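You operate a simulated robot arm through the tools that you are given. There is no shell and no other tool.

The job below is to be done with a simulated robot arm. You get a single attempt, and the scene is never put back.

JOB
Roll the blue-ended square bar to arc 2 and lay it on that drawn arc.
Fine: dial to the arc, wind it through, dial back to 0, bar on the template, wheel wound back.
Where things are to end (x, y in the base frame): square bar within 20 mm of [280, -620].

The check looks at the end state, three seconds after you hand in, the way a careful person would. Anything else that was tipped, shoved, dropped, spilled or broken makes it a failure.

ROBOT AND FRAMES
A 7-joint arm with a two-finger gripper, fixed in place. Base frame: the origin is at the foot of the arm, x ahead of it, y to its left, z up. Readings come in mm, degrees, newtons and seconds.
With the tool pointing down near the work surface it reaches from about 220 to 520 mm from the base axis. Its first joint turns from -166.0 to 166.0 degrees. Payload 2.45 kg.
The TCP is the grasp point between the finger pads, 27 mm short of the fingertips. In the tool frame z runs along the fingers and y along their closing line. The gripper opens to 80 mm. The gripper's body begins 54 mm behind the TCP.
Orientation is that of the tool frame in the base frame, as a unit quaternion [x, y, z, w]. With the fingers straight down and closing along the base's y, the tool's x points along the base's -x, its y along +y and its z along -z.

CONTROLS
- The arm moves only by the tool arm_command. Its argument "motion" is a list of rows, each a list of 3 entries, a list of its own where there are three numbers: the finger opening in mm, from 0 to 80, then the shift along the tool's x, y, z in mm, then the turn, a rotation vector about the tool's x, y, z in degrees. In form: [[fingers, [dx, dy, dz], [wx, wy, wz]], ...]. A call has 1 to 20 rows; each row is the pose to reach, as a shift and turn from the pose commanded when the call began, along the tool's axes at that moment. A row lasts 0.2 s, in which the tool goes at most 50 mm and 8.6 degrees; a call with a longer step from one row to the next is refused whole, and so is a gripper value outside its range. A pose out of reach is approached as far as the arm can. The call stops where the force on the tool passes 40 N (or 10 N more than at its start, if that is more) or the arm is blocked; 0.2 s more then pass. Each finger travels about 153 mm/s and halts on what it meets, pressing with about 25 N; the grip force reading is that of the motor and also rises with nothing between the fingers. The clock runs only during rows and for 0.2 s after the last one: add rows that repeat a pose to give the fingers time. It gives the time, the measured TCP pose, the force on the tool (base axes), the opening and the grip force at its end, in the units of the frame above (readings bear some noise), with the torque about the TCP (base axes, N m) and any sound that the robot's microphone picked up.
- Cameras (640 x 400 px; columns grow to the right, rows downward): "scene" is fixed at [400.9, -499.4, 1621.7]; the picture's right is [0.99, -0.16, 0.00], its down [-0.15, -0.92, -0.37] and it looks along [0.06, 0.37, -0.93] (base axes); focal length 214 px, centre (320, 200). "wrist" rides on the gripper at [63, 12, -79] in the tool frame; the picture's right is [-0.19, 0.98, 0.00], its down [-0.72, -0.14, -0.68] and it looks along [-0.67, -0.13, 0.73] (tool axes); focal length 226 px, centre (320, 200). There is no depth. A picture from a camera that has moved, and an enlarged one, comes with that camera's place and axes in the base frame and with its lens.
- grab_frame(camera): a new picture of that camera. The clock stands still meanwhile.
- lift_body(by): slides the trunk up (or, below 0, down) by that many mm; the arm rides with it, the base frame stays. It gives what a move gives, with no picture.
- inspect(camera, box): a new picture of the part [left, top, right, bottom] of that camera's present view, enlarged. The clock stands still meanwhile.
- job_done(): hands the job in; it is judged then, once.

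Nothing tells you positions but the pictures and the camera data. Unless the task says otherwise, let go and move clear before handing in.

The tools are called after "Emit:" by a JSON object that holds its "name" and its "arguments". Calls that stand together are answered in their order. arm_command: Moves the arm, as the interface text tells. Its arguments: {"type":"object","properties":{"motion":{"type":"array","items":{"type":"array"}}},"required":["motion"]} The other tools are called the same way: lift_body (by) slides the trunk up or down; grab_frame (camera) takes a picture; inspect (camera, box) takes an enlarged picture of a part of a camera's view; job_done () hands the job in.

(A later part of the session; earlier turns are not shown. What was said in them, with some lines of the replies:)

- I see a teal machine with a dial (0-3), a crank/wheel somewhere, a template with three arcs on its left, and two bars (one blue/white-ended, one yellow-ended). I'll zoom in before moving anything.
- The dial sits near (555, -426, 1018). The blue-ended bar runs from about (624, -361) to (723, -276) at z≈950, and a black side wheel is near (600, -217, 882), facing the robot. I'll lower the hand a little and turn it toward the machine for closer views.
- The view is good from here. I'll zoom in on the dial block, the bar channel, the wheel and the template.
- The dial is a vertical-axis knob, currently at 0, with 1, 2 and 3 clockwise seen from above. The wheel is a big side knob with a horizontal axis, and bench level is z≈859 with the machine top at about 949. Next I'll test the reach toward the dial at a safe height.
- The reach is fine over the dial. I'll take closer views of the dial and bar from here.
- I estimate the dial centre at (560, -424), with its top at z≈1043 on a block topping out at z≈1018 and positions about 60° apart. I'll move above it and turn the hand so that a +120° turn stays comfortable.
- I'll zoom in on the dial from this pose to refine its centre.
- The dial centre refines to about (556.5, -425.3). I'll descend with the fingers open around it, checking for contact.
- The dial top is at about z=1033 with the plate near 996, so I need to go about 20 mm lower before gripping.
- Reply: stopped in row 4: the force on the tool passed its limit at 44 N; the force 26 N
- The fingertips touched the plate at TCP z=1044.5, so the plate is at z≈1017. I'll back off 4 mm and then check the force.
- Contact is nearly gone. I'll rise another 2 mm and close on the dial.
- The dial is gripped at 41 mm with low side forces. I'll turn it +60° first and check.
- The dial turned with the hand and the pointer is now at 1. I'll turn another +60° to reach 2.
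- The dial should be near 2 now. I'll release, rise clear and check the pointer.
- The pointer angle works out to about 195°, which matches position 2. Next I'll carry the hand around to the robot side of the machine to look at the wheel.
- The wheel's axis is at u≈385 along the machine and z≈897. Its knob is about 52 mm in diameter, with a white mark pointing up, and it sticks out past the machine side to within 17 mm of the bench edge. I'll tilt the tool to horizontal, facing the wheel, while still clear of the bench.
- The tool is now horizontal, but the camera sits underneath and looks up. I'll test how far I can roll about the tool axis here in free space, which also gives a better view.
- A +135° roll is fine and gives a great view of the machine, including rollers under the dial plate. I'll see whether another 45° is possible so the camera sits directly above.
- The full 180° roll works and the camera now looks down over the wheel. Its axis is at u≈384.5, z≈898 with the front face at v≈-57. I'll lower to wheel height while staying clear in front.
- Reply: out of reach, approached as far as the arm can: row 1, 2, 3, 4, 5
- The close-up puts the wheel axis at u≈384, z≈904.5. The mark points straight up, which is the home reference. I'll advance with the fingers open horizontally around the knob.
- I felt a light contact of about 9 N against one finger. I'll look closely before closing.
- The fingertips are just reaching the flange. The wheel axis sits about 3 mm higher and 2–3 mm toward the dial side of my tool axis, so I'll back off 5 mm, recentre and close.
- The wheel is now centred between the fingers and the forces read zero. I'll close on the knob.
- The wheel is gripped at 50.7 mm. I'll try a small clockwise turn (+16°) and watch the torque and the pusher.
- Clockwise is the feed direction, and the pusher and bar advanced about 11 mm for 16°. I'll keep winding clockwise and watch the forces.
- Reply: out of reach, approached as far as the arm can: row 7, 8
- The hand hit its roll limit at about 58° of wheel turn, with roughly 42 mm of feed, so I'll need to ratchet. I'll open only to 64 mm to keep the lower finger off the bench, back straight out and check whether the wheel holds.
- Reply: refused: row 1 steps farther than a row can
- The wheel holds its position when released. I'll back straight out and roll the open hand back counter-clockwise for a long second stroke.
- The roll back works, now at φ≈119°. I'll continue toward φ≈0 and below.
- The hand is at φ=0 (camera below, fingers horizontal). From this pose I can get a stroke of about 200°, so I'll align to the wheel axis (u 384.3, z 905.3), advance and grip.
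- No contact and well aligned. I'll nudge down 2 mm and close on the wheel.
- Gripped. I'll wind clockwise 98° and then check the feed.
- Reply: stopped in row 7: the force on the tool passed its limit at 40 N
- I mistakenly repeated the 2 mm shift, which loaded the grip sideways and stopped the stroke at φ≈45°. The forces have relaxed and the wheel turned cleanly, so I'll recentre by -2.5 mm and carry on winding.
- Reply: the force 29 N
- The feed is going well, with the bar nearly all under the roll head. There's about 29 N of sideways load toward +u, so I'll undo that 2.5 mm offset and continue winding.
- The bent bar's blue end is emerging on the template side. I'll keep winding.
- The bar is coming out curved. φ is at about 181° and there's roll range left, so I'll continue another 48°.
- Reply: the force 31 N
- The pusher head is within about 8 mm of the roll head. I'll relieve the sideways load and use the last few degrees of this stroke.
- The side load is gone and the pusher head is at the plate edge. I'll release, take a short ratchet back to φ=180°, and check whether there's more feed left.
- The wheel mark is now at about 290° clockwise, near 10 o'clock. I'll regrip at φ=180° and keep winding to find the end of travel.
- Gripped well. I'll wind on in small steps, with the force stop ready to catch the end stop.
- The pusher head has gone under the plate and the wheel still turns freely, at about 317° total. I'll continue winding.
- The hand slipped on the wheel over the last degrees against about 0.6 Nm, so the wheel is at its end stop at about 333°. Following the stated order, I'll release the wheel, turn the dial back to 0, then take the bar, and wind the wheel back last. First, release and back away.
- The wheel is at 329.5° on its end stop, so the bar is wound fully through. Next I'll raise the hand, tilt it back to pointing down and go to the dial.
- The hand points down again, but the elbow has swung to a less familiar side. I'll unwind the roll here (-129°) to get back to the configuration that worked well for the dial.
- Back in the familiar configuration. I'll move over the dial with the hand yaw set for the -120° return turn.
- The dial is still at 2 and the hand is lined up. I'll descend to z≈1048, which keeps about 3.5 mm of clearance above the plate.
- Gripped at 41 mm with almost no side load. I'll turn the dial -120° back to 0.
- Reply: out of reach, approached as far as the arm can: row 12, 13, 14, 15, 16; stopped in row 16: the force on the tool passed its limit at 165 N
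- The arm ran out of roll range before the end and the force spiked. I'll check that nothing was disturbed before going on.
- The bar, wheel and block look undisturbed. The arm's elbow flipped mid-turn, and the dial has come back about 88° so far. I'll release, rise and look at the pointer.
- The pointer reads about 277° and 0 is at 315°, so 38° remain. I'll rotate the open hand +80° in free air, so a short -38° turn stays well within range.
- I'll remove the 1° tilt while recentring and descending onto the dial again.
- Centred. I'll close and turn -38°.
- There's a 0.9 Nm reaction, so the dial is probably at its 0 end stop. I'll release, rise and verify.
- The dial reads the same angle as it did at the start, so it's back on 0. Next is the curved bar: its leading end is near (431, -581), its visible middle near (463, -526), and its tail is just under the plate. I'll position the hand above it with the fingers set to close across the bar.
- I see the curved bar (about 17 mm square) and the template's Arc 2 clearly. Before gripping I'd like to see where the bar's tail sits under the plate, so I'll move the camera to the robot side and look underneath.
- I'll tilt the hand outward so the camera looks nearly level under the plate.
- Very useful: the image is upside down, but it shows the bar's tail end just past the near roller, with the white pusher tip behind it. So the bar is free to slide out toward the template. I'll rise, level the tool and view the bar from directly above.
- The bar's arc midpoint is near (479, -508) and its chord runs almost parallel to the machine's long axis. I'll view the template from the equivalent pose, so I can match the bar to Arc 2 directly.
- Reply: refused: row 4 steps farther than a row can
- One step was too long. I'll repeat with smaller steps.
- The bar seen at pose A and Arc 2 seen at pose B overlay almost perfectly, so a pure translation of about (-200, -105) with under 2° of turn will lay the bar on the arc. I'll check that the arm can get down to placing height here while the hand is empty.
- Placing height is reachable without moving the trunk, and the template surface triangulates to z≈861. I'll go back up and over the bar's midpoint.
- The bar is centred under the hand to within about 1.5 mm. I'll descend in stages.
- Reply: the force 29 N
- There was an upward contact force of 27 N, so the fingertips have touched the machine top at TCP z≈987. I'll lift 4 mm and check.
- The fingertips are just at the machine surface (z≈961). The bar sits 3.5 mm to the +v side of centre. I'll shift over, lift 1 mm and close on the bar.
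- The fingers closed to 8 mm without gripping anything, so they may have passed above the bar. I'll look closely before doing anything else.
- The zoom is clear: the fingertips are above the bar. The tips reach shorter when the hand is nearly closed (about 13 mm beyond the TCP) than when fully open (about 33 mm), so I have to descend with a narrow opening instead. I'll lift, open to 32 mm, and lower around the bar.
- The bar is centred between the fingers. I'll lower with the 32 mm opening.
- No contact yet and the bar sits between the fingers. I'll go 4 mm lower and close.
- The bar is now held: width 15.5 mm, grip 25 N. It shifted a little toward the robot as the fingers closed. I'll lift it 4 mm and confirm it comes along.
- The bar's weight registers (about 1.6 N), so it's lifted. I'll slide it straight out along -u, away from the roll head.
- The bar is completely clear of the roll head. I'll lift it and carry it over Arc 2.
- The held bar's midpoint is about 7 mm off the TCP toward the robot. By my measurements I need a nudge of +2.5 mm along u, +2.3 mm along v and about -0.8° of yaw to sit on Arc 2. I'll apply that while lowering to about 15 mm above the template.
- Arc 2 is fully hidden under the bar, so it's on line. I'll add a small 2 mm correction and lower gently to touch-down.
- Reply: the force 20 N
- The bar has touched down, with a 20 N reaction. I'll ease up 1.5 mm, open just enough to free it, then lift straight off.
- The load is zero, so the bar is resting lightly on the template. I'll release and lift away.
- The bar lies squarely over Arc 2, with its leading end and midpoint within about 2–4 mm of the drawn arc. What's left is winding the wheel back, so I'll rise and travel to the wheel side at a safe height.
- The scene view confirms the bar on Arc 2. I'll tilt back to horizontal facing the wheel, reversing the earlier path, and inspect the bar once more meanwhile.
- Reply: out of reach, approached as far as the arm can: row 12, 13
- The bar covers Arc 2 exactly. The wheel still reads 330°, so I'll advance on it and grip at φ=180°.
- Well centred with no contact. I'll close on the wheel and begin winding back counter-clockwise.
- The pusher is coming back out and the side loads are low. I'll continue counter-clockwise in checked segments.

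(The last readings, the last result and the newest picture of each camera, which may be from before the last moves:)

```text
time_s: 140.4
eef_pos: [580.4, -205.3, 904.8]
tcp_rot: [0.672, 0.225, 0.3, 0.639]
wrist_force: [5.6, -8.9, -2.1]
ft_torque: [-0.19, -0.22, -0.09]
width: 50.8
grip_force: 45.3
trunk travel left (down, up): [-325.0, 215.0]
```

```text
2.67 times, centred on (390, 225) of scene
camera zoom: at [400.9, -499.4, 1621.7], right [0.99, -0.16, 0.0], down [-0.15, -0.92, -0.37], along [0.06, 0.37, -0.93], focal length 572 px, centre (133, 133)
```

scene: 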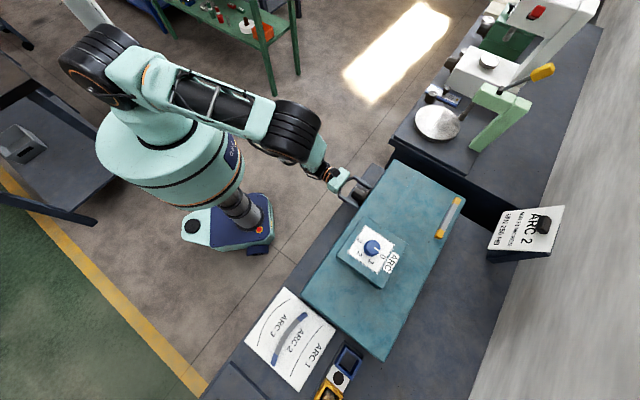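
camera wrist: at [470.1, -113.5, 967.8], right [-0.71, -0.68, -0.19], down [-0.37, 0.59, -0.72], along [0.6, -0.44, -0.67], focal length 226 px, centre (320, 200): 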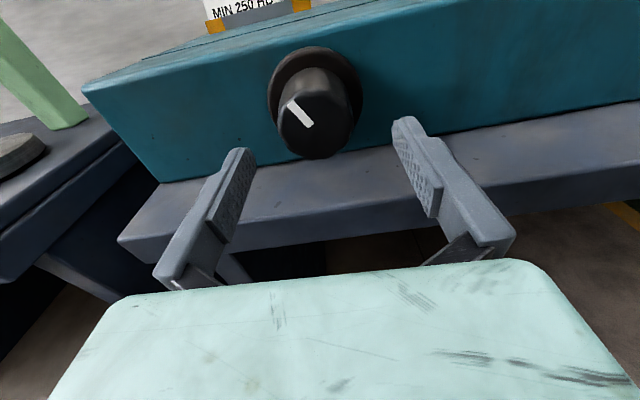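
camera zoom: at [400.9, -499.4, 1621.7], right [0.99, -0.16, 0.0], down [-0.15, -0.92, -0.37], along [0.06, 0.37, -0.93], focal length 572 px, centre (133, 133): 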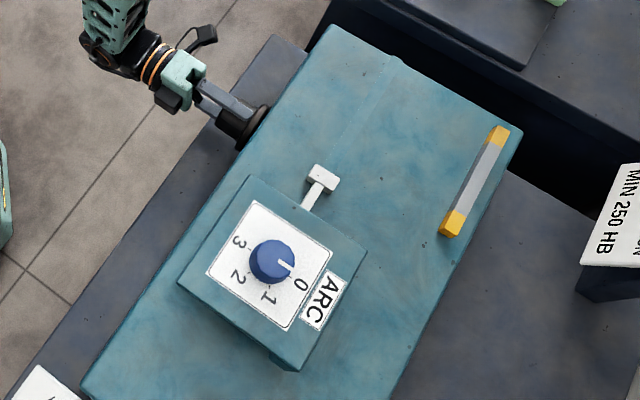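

Emit:
{"name": "arm_command", "arguments": {"motion": [[38, [0, 0, 0], [0, 0, -6]], [38, [0, 0, 0], [0, 0, -12]], [38, [0, 0, 0], [0, 0, -18]], [38, [0, 0, 0], [0, 0, -24]], [38, [0, 0, 0], [0, 0, -30]], [38, [0, 0, 0], [0, 0, -36]], [38, [0, 0, 0], [0, 0, -42]], [38, [0, 0, 0], [0, 0, -48]], [38, [0, 0, 0], [0, 0, -48]]]}}

Emit:
{"name": "inspect", "arguments": {"camera": "scene", "box": [300, 150, 480, 300]}}

```text
time_s: 142.4
eef_pos: [582.4, -203.7, 904.8]
tcp_rot: [0.521, 0.479, 0.015, 0.706]
wrist_force: [-3.1, 2.5, -3.5]
ft_torque: [-0.13, -0.14, 0.03]
width: 50.5
grip_force: 45.0
trunk travel left (down, up): [-325.0, 215.0]
```

```text
2.67 times, centred on (390, 225) of scene
camera zoom: at [400.9, -499.4, 1621.7], right [0.99, -0.16, 0.0], down [-0.15, -0.92, -0.37], along [0.06, 0.37, -0.93], focal length 572 px, centre (133, 133)
```

zoom: 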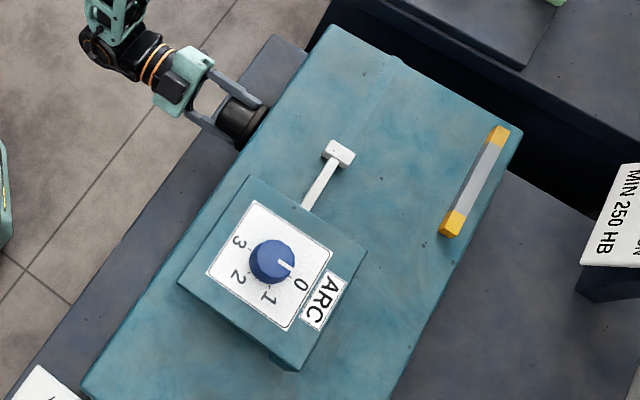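

Emit:
{"name": "arm_command", "arguments": {"motion": [[38, [0, 0, 0], [0, 0, -6]], [38, [0, 0, 0], [0, 0, -12]], [38, [0, 0, 0], [0, 0, -18]], [38, [0, 0, 0], [0, 0, -24]], [38, [0, 0, 0], [0, 0, -30]], [38, [0, 0, 0], [0, 0, -36]], [38, [0, 0, 0], [0, 0, -42]], [38, [0, 0, 0], [0, 0, -48]], [38, [0, 0, 0], [0, 0, -48]]]}}

Emit:
{"name": "inspect", "arguments": {"camera": "scene", "box": [300, 150, 480, 300]}}

```text
time_s: 144.4
eef_pos: [580.7, -206.1, 905.3]
tcp_rot: [0.283, 0.649, -0.274, 0.65]
wrist_force: [-10.2, 0.0, -16.5]
ft_torque: [0.19, 0.22, -0.43]
width: 50.5
grip_force: 45.1
trunk travel left (down, up): [-325.0, 215.0]
```

```text
2.67 times, centred on (390, 225) of scene
camera zoom: at [400.9, -499.4, 1621.7], right [0.99, -0.16, 0.0], down [-0.15, -0.92, -0.37], along [0.06, 0.37, -0.93], focal length 572 px, centre (133, 133)
```

zoom: 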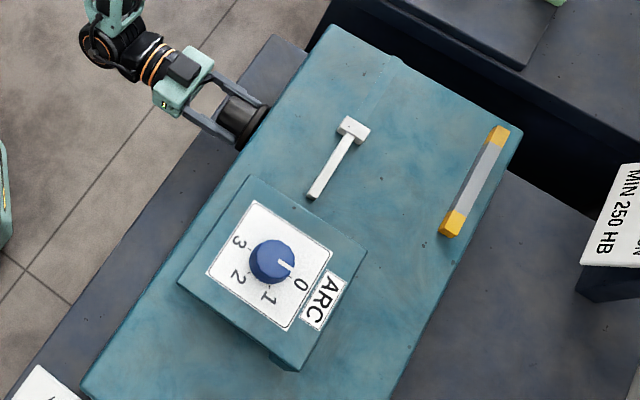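

About 180° has been wound back, so roughly 150° remain. I'll release with the fingers horizontal, back out and roll to φ=180° for the second stroke.

Emit:
{"name": "arm_command", "arguments": {"motion": [[60, [0, 0, 0], [0, 0, 0]], [80, [0, 0, 0], [0, 0, 0]], [80, [0, 0, 0], [0, 0, 0]], [80, [0, 0, -25], [0, 0, 0]], [80, [0, 0, -62], [0, 0, 0]], [80, [0, 0, -62], [0, 0, 8.5]], [80, [0, 0, -62], [0, 0, 17]], [80, [0, 0, -62], [0, 0, 25.5]], [80, [0, 0, -62], [0, 0, 34]], [80, [0, 0, -62], [0, 0, 42.5]], [80, [0, 0, -62], [0, 0, 51]], [80, [0, 0, -62], [0, 0, 59.5]], [80, [0, 0, -62], [0, 0, 68]], [80, [0, 0, -62], [0, 0, 76.5]], [80, [0, 0, -62], [0, 0, 85]], [80, [0, 0, -62], [0, 0, 90]], [80, [0, 0, -62], [0, 0, 90]]]}}

Emit:
{"name": "grab_frame", "arguments": {"camera": "wrist"}}

```text
time_s: 148.1
eef_pos: [538.8, -160.5, 905.3]
tcp_rot: [0.658, 0.26, 0.269, 0.653]
wrist_force: [0.4, 0.3, 0.1]
ft_torque: [0.01, 0.02, 0.0]
width: 80.1
grip_force: 0.1
trunk travel left (down, up): [-325.0, 215.0]
```

```text
taken
camera wrist: at [529.0, -59.6, 918.9], right [-0.15, -0.15, 0.98], down [-0.99, 0.0, -0.15], along [0.03, -0.99, -0.14], focal length 226 px, centre (320, 200)
```

wrist: 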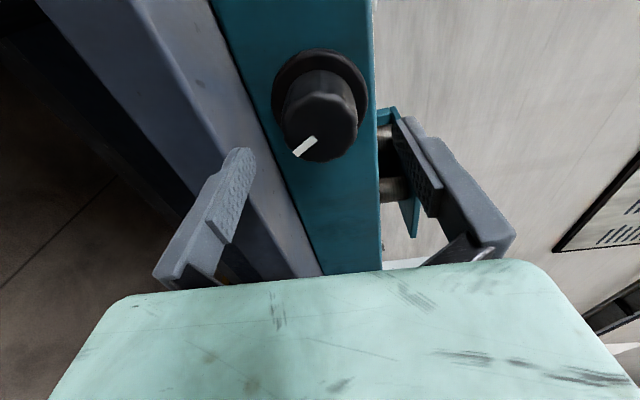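

Emit:
{"name": "arm_command", "arguments": {"motion": [[80, [0, 0, 0], [0, 0, 8.5]], [80, [0, 0, 0], [0, 0, 17]], [80, [0, 0, 0], [0, 0, 25.5]], [80, [0, 0, 0], [0, 0, 34]], [80, [0, 0, 0], [0, 0, 42.5]], [80, [0, 0, 0], [0, 0, 51]], [80, [0, 0, 0], [0, 0, 59.5]], [80, [0, 0, 0], [0, 0, 68]], [80, [0, 0, 0], [0, 0, 76.5]], [80, [0, 0, 0], [0, 0, 85]], [80, [0, 0, 0], [0, 0, 88.5]], [80, [0, 0, 0], [0, 0, 88.5]]]}}

Emit:
{"name": "grab_frame", "arguments": {"camera": "wrist"}}

Emit:
{"name": "inspect", "arguments": {"camera": "wrist", "box": [230, 20, 400, 160]}}

```text
time_s: 150.7
eef_pos: [538.4, -160.1, 905.1]
tcp_rot: [0.652, -0.274, 0.649, 0.28]
wrist_force: [-0.5, -0.5, -0.8]
ft_torque: [-0.02, 0.03, -0.04]
width: 80.0
grip_force: 0.1
trunk travel left (down, up): [-325.0, 215.0]
```

```text
taken
camera wrist: at [474.8, -111.3, 968.8], right [-0.71, -0.68, -0.18], down [-0.38, 0.58, -0.72], along [0.6, -0.44, -0.67], focal length 226 px, centre (320, 200)
```

wrist: 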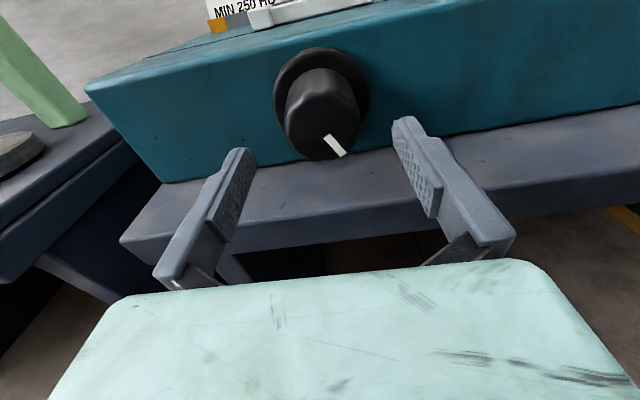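

```text
2.86 times, centred on (315, 90) of wrist
camera zoom: at [474.8, -111.3, 968.8], right [-0.71, -0.68, -0.18], down [-0.38, 0.58, -0.72], along [0.6, -0.44, -0.67], focal length 646 px, centre (334, 514)
```

zoom: 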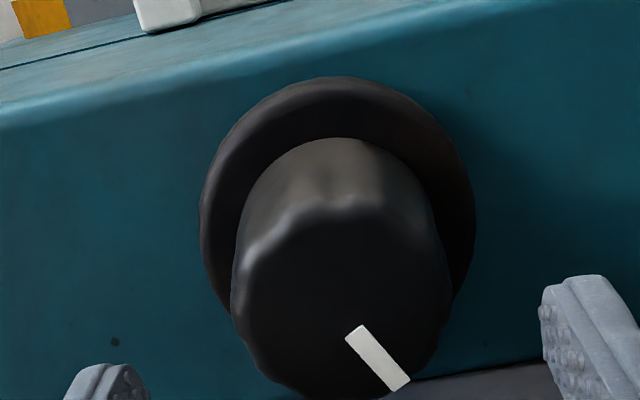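

The mark reads about 152°. I'll regrip here at φ=180° and finish winding back.

Emit:
{"name": "arm_command", "arguments": {"motion": [[80, [1, 1.2, 0], [0, 0, 0]], [80, [1, 1.2, 25], [0, 0, 0]], [80, [1, 1.2, 45], [0, 0, 0]], [80, [1, 1.2, 61], [0, 0, 0]], [80, [1, 1.2, 61], [0, 0, 0]], [64, [1, 1.2, 61], [0, 0, 0]], [48, [1, 1.2, 61], [0, 0, 0]], [38, [1, 1.2, 61], [0, 0, 0]], [38, [1, 1.2, 61], [0, 0, 0]]]}}

Emit:
{"name": "inspect", "arguments": {"camera": "wrist", "box": [190, 50, 450, 250]}}

```text
time_s: 152.7
eef_pos: [579.2, -204.6, 907.0]
tcp_rot: [0.653, -0.272, 0.649, 0.28]
wrist_force: [10.4, 1.8, 1.2]
ft_torque: [0.05, 0.0, 0.33]
width: 50.7
grip_force: 44.6
trunk travel left (down, up): [-325.0, 215.0]
```

```text
2.00 times, centred on (320, 150) of wrist
camera zoom: at [517.2, -156.7, 970.6], right [-0.71, -0.68, -0.18], down [-0.38, 0.58, -0.72], along [0.6, -0.44, -0.67], focal length 452 px, centre (320, 300)
```

zoom: 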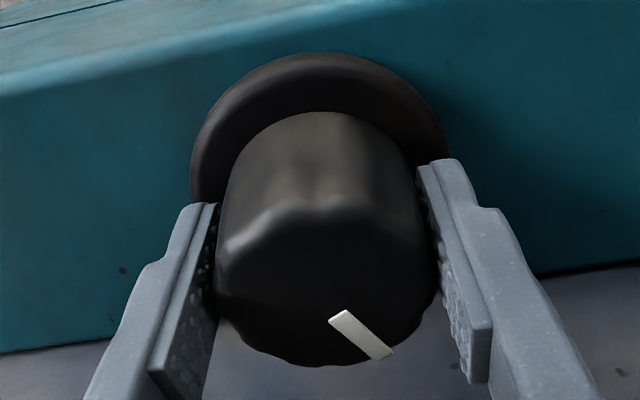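

Emit:
{"name": "arm_command", "arguments": {"motion": [[38, [-1, 0, 0], [0, 0, -6]], [38, [-1, 0, 0], [0, 0, -12]], [38, [-1, 0, 0], [0, 0, -18]], [38, [-1, 0, 0], [0, 0, -24]], [38, [-1, 0, 0], [0, 0, -30]], [38, [-1, 0, 0], [0, 0, -36]], [38, [-1, 0, 0], [0, 0, -42]], [38, [-1, 0, 0], [0, 0, -48]], [38, [-1, 0, 0], [0, 0, -48]]]}}

Emit:
{"name": "inspect", "arguments": {"camera": "wrist", "box": [190, 50, 450, 250]}}

```text
time_s: 154.7
eef_pos: [580.7, -203.8, 905.9]
tcp_rot: [0.707, 0.018, 0.479, 0.521]
wrist_force: [23.3, 6.4, 14.6]
ft_torque: [-0.6, -0.55, 0.84]
width: 50.7
grip_force: 44.8
trunk travel left (down, up): [-325.0, 215.0]
```

```text
2.00 times, centred on (320, 150) of wrist
camera zoom: at [554.9, -120.0, 957.2], right [-0.57, -0.55, 0.61], down [-0.8, 0.18, -0.58], along [0.21, -0.82, -0.54], focal length 452 px, centre (320, 300)
```

zoom: 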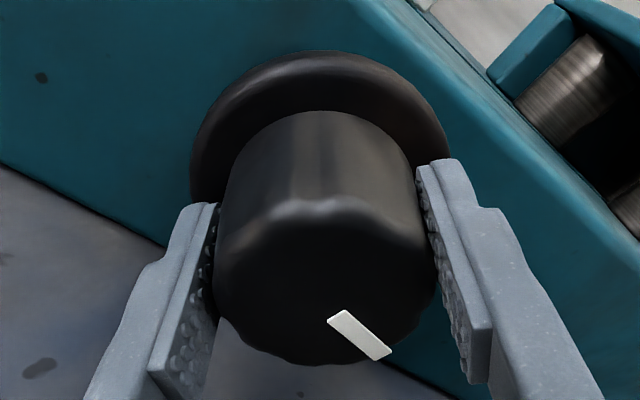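

There's some side load building up (about 28 N), so I'll shift 2.5 mm to relieve it while continuing.

Emit:
{"name": "arm_command", "arguments": {"motion": [[38, [2.5, 0, 0.5], [0, 0, 0]], [38, [2.5, 0, 0.5], [0, 0, -6]], [38, [2.5, 0, 0.5], [0, 0, -12]], [38, [2.5, 0, 0.5], [0, 0, -18]], [38, [2.5, 0, 0.5], [0, 0, -24]], [38, [2.5, 0, 0.5], [0, 0, -30]], [38, [2.5, 0, 0.5], [0, 0, -36]], [38, [2.5, 0, 0.5], [0, 0, -42]], [38, [2.5, 0, 0.5], [0, 0, -42]]]}}

Emit:
{"name": "inspect", "arguments": {"camera": "scene", "box": [300, 150, 480, 300]}}

```text
time_s: 156.7
eef_pos: [581.3, -203.2, 904.6]
tcp_rot: [0.655, 0.27, 0.258, 0.657]
wrist_force: [8.6, 7.7, -11.9]
ft_torque: [0.05, 0.05, 0.18]
width: 50.6
grip_force: 45.4
trunk travel left (down, up): [-325.0, 215.0]
```

```text
2.67 times, centred on (390, 225) of scene
camera zoom: at [400.9, -499.4, 1621.7], right [0.99, -0.16, 0.0], down [-0.15, -0.92, -0.37], along [0.06, 0.37, -0.93], focal length 572 px, centre (133, 133)
```

zoom: 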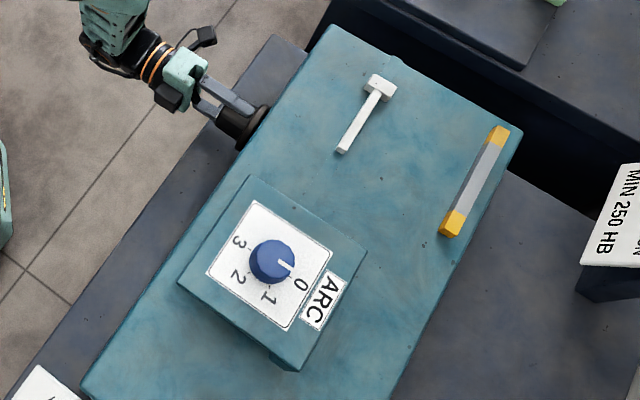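

Emit:
{"name": "arm_command", "arguments": {"motion": [[38, [0, 0, 0], [0, 0, -6]], [38, [0, 0, 0], [0, 0, -12]], [38, [0, 0, 0], [0, 0, -18]], [38, [0, 0, 0], [0, 0, -24]], [38, [0, 0, 0], [0, 0, -30]], [38, [0, 0, 0], [0, 0, -36]], [38, [0, 0, 0], [0, 0, -42]], [38, [0, 0, 0], [0, 0, -48]], [38, [0, 0, 0], [0, 0, -48]]]}}

Emit:
{"name": "inspect", "arguments": {"camera": "scene", "box": [300, 150, 480, 300]}}

Emit:
{"name": "inspect", "arguments": {"camera": "wrist", "box": [190, 50, 450, 250]}}

```text
time_s: 158.7
eef_pos: [582.0, -203.9, 903.9]
tcp_rot: [0.49, 0.513, -0.031, 0.704]
wrist_force: [-10.8, 3.3, -34.9]
ft_torque: [0.57, 0.5, -0.51]
width: 50.6
grip_force: 45.6
trunk travel left (down, up): [-325.0, 215.0]
```

```text
2.67 times, centred on (390, 225) of scene
camera zoom: at [400.9, -499.4, 1621.7], right [0.99, -0.16, 0.0], down [-0.15, -0.92, -0.37], along [0.06, 0.37, -0.93], focal length 572 px, centre (133, 133)
```

zoom: 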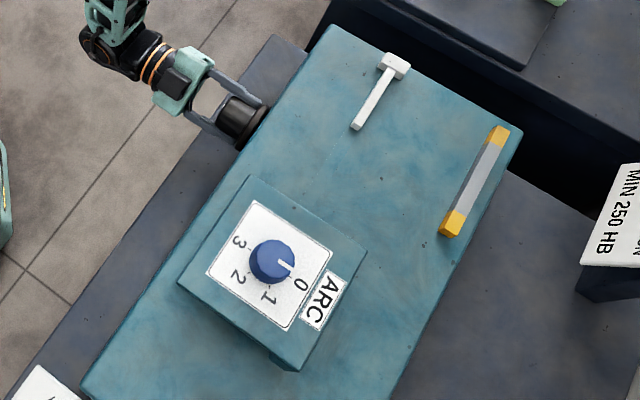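

```text
2.00 times, centred on (320, 150) of wrist
camera zoom: at [563.0, -111.9, 865.0], right [0.45, 0.42, 0.79], down [-0.89, 0.09, 0.45], along [0.12, -0.9, 0.41], focal length 452 px, centre (320, 300)
```

zoom: 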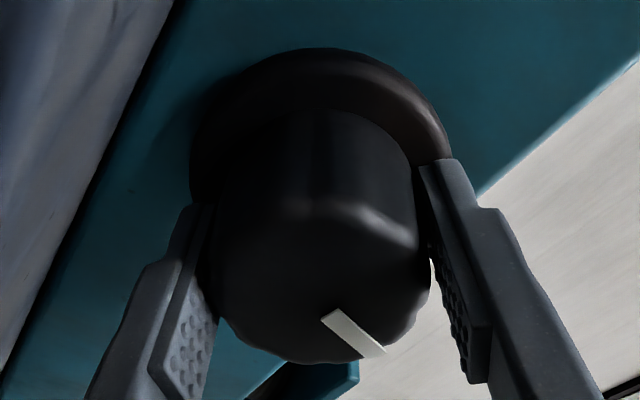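

Nearly home, with about 14° left. I'll relieve the vertical load first and then finish the last degrees gently.

Emit:
{"name": "arm_command", "arguments": {"motion": [[38, [1.9, -2.4, -0.8], [0, 0, 0]], [38, [1.9, -2.4, -0.8], [0, 0, 0]]]}}

```text
time_s: 159.2
eef_pos: [580.4, -203.9, 903.7]
tcp_rot: [0.489, 0.511, -0.03, 0.706]
wrist_force: [-8.9, 1.3, -19.6]
ft_torque: [0.98, 0.92, 0.04]
width: 50.4
grip_force: 44.7
trunk travel left (down, up): [-325.0, 215.0]
```

Emit:
{"name": "arm_command", "arguments": {"motion": [[38, [0.8, -1, 0], [0, 0, -3]], [38, [0.8, -1, 0], [0, 0, -6]], [38, [0.8, -1, 0], [0, 0, -9]], [38, [0.8, -1, 0], [0, 0, -12]], [38, [0.8, -1, 0], [0, 0, -15]], [38, [0.8, -1, 0], [0, 0, -15]]]}}

Emit:
{"name": "inspect", "arguments": {"camera": "scene", "box": [300, 150, 480, 300]}}

Emit:
{"name": "inspect", "arguments": {"camera": "wrist", "box": [190, 50, 450, 250]}}

```text
time_s: 160.7
eef_pos: [580.4, -204.7, 902.4]
tcp_rot: [0.418, 0.571, -0.122, 0.696]
wrist_force: [-3.2, -0.2, -5.2]
ft_torque: [0.92, -0.58, -0.08]
width: 50.6
grip_force: 45.2
trunk travel left (down, up): [-325.0, 215.0]
```

```text
2.67 times, centred on (390, 225) of scene
camera zoom: at [400.9, -499.4, 1621.7], right [0.99, -0.16, 0.0], down [-0.15, -0.92, -0.37], along [0.06, 0.37, -0.93], focal length 572 px, centre (133, 133)
```

zoom: 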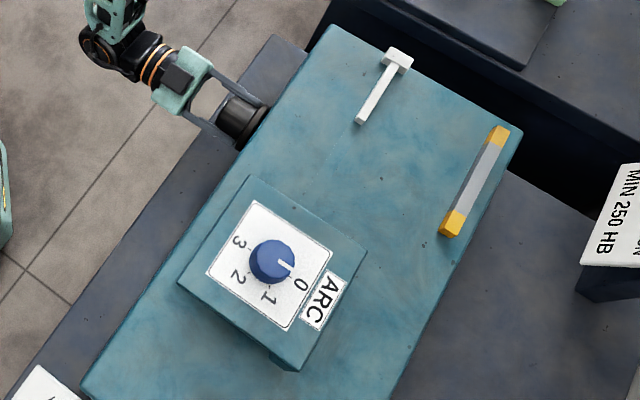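

```text
2.00 times, centred on (320, 150) of wrist
camera zoom: at [554.3, -120.4, 852.1], right [0.57, 0.55, 0.61], down [-0.79, 0.18, 0.58], along [0.21, -0.82, 0.54], focal length 452 px, centre (320, 300)
```

zoom: 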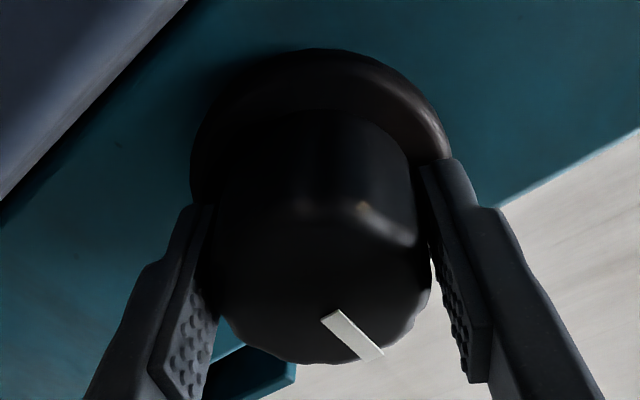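

The pusher head is back exactly where it started, and a 1.06 Nm reaction says the wheel is at its home stop. I'll release, back out and verify the mark.

Emit:
{"name": "arm_command", "arguments": {"motion": [[56, [0, 0, 0], [0, 0, 0]], [70, [0, 0, 0], [0, 0, 0]], [70, [0, 0, 0], [0, 0, 0]], [70, [0, 0, -25], [0, 0, 0]], [70, [0, 0, -62], [0, 0, 0]], [80, [0, 0, -90], [0, 0, 0]], [80, [0, 0, -90], [0, 0, 8]], [80, [0, 0, -90], [0, 0, 16]], [80, [0, 0, -90], [0, 0, 24]], [80, [0, 0, -90], [0, 0, 32]], [80, [0, 0, -90], [0, 0, 40]], [80, [0, 0, -90], [0, 0, 48]], [80, [0, 0, -90], [0, 0, 56]], [80, [0, 0, -90], [0, 0, 64]], [80, [0, 0, -90], [0, 0, 72]], [80, [0, 0, -90], [0, 0, 80]], [80, [0, 0, -90], [0, 0, 88]], [80, [0, 0, -90], [0, 0, 96]], [80, [0, 0, -90], [0, 0, 96]]]}}

Emit:
{"name": "grab_frame", "arguments": {"camera": "wrist"}}

Emit:
{"name": "inspect", "arguments": {"camera": "wrist", "box": [230, 20, 400, 160]}}

Emit:
{"name": "grab_frame", "arguments": {"camera": "scene"}}

```text
time_s: 164.7
eef_pos: [517.2, -138.9, 903.9]
tcp_rot: [0.704, 0.07, 0.437, 0.556]
wrist_force: [-0.3, 0.0, 0.6]
ft_torque: [0.0, 0.01, -0.01]
width: 80.0
grip_force: 0.1
trunk travel left (down, up): [-325.0, 215.0]
```

```text
taken
camera wrist: at [496.5, -49.8, 947.5], right [-0.5, -0.48, 0.72], down [-0.86, 0.12, -0.5], along [0.15, -0.87, -0.47], focal length 226 px, centre (320, 200)
```

wrist: 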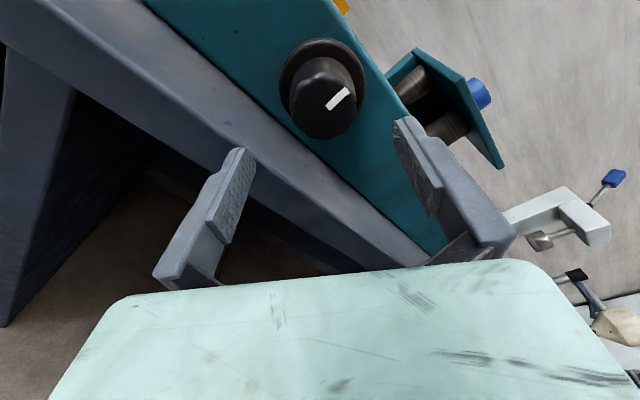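

```text
2.86 times, centred on (315, 90) of wrist
camera zoom: at [496.5, -49.8, 947.5], right [-0.5, -0.48, 0.72], down [-0.86, 0.12, -0.5], along [0.15, -0.87, -0.47], focal length 646 px, centre (334, 514)
```

zoom: 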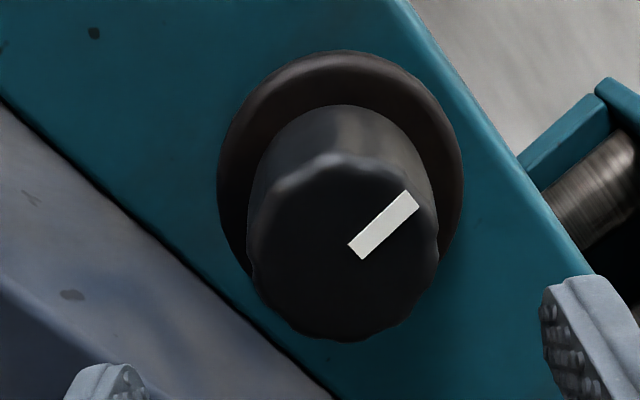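

```text
taken
```

scene: 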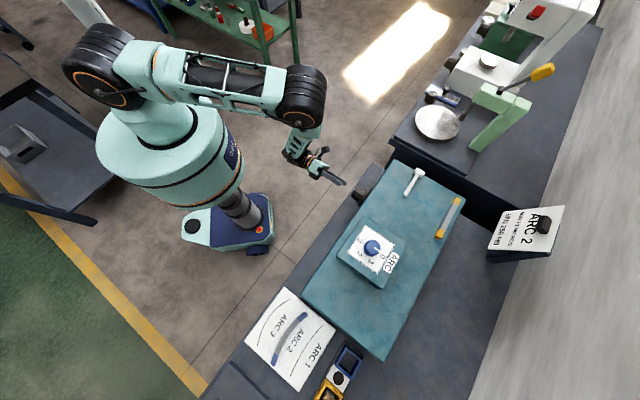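

The wheel mark points straight up again (home), the dial is at 0 and the bar is on Arc 2. I'll back the hand well clear and do a last check.

Emit:
{"name": "arm_command", "arguments": {"motion": [[80, [0, 0, -30], [0, 0, 0]], [80, [0, 0, -60], [0, 0, 0]], [80, [0, 0, -90], [0, 0, 0]], [80, [0, 0, -110], [0, 0, 0]], [80, [0, 0, -110], [0, 0, 0]]]}}

Emit:
{"name": "inspect", "arguments": {"camera": "scene", "box": [300, 150, 480, 300]}}

Emit:
{"name": "inspect", "arguments": {"camera": "scene", "box": [230, 270, 370, 390]}}

Emit:
{"name": "inspect", "arguments": {"camera": "scene", "box": [340, 225, 400, 275]}}

Emit:
{"name": "grab_frame", "arguments": {"camera": "wrist"}}

```text
time_s: 165.8
eef_pos: [442.8, -61.5, 900.8]
tcp_rot: [0.704, 0.071, 0.436, 0.556]
wrist_force: [-0.8, 0.4, -0.4]
ft_torque: [-0.04, 0.01, -0.04]
width: 80.1
grip_force: 0.0
trunk travel left (down, up): [-325.0, 215.0]
```

```text
2.67 times, centred on (390, 225) of scene
camera zoom: at [400.9, -499.4, 1621.7], right [0.99, -0.16, 0.0], down [-0.15, -0.92, -0.37], along [0.06, 0.37, -0.93], focal length 572 px, centre (133, 133)
```

zoom: 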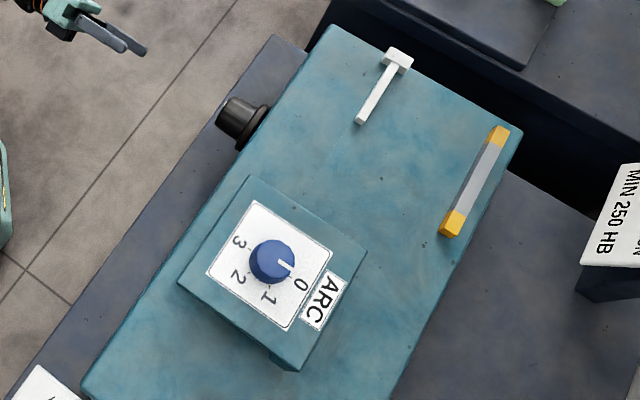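

```text
3.33 times, centred on (300, 330) of scene
camera zoom: at [400.9, -499.4, 1621.7], right [0.99, -0.16, 0.0], down [-0.15, -0.92, -0.37], along [0.06, 0.37, -0.93], focal length 715 px, centre (387, -233)
```

zoom: 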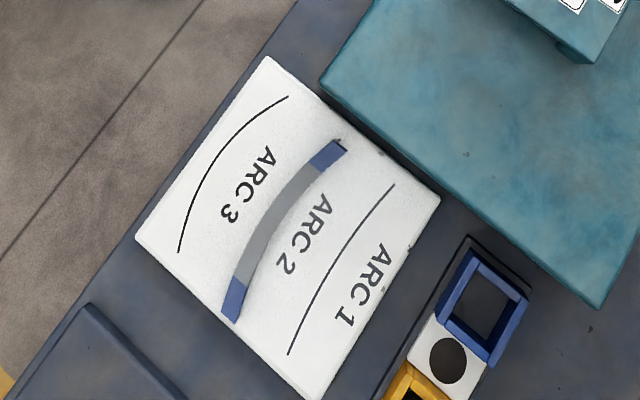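

```text
8.00 times, centred on (370, 250) of scene
camera zoom: at [400.9, -499.4, 1621.7], right [0.99, -0.16, 0.0], down [-0.15, -0.92, -0.37], along [0.06, 0.37, -0.93], focal length 1716 px, centre (-80, -200)
```

zoom: 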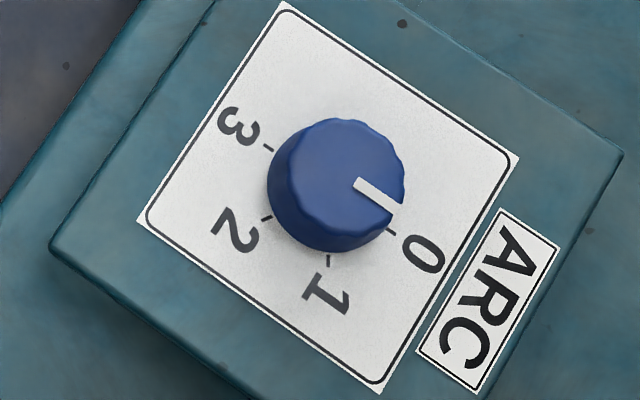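

```text
taken
camera wrist: at [421.8, 28.2, 946.5], right [-0.5, -0.48, 0.73], down [-0.86, 0.12, -0.5], along [0.15, -0.87, -0.47], focal length 226 px, centre (320, 200)
```

wrist: 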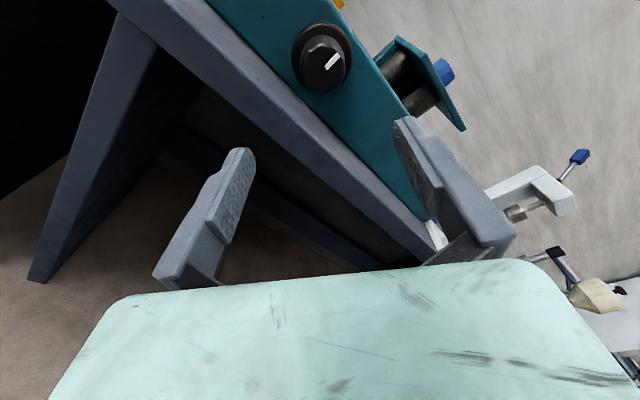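

I checked everything before handing in:
- **Dial:** at 0.
- **Wheel and pusher:** home.
- **Bar:** curved and lying on Arc 2, with its centre at about (282, -619).
- **Surroundings:** the yellow-ended bar and everything else are undisturbed, and the hand is empty and clear.

I'm handing in now.

Emit:
{"name": "job_done", "arguments": {}}

```text
The job is handed in.
```

The job is handed in. The blue-ended bar has been rolled to arc 2 and is lying on that drawn arc. By my measurement its centre is at about (282, -619), against the target of (280, -620).

- **Bar:** it covers the arc 2 line along its length. It may sit about 5 mm along the arc toward one end.
- **Dial:** turned to 2, then back to 0. It reads the same as it did at the start.
- **Wheel:** wound through to its end stop at about 330°, then wound back. Its mark points up again and the pusher is back where it began.
- **Hand:** empty and clear of the machine.

- **Force spike:** while I was turning the dial back, the arm ran out of range partway and the force spiked to 165 N. I let go, turned the hand and finished the turn gently. The plate, bar and wheel showed no shift in the pictures afterwards.
- **Light contacts:** the open fingertips also touched the dial plate, the wheel flange and the machine top (at most about 44 N) before I backed off. I saw no sign that these moved anything.
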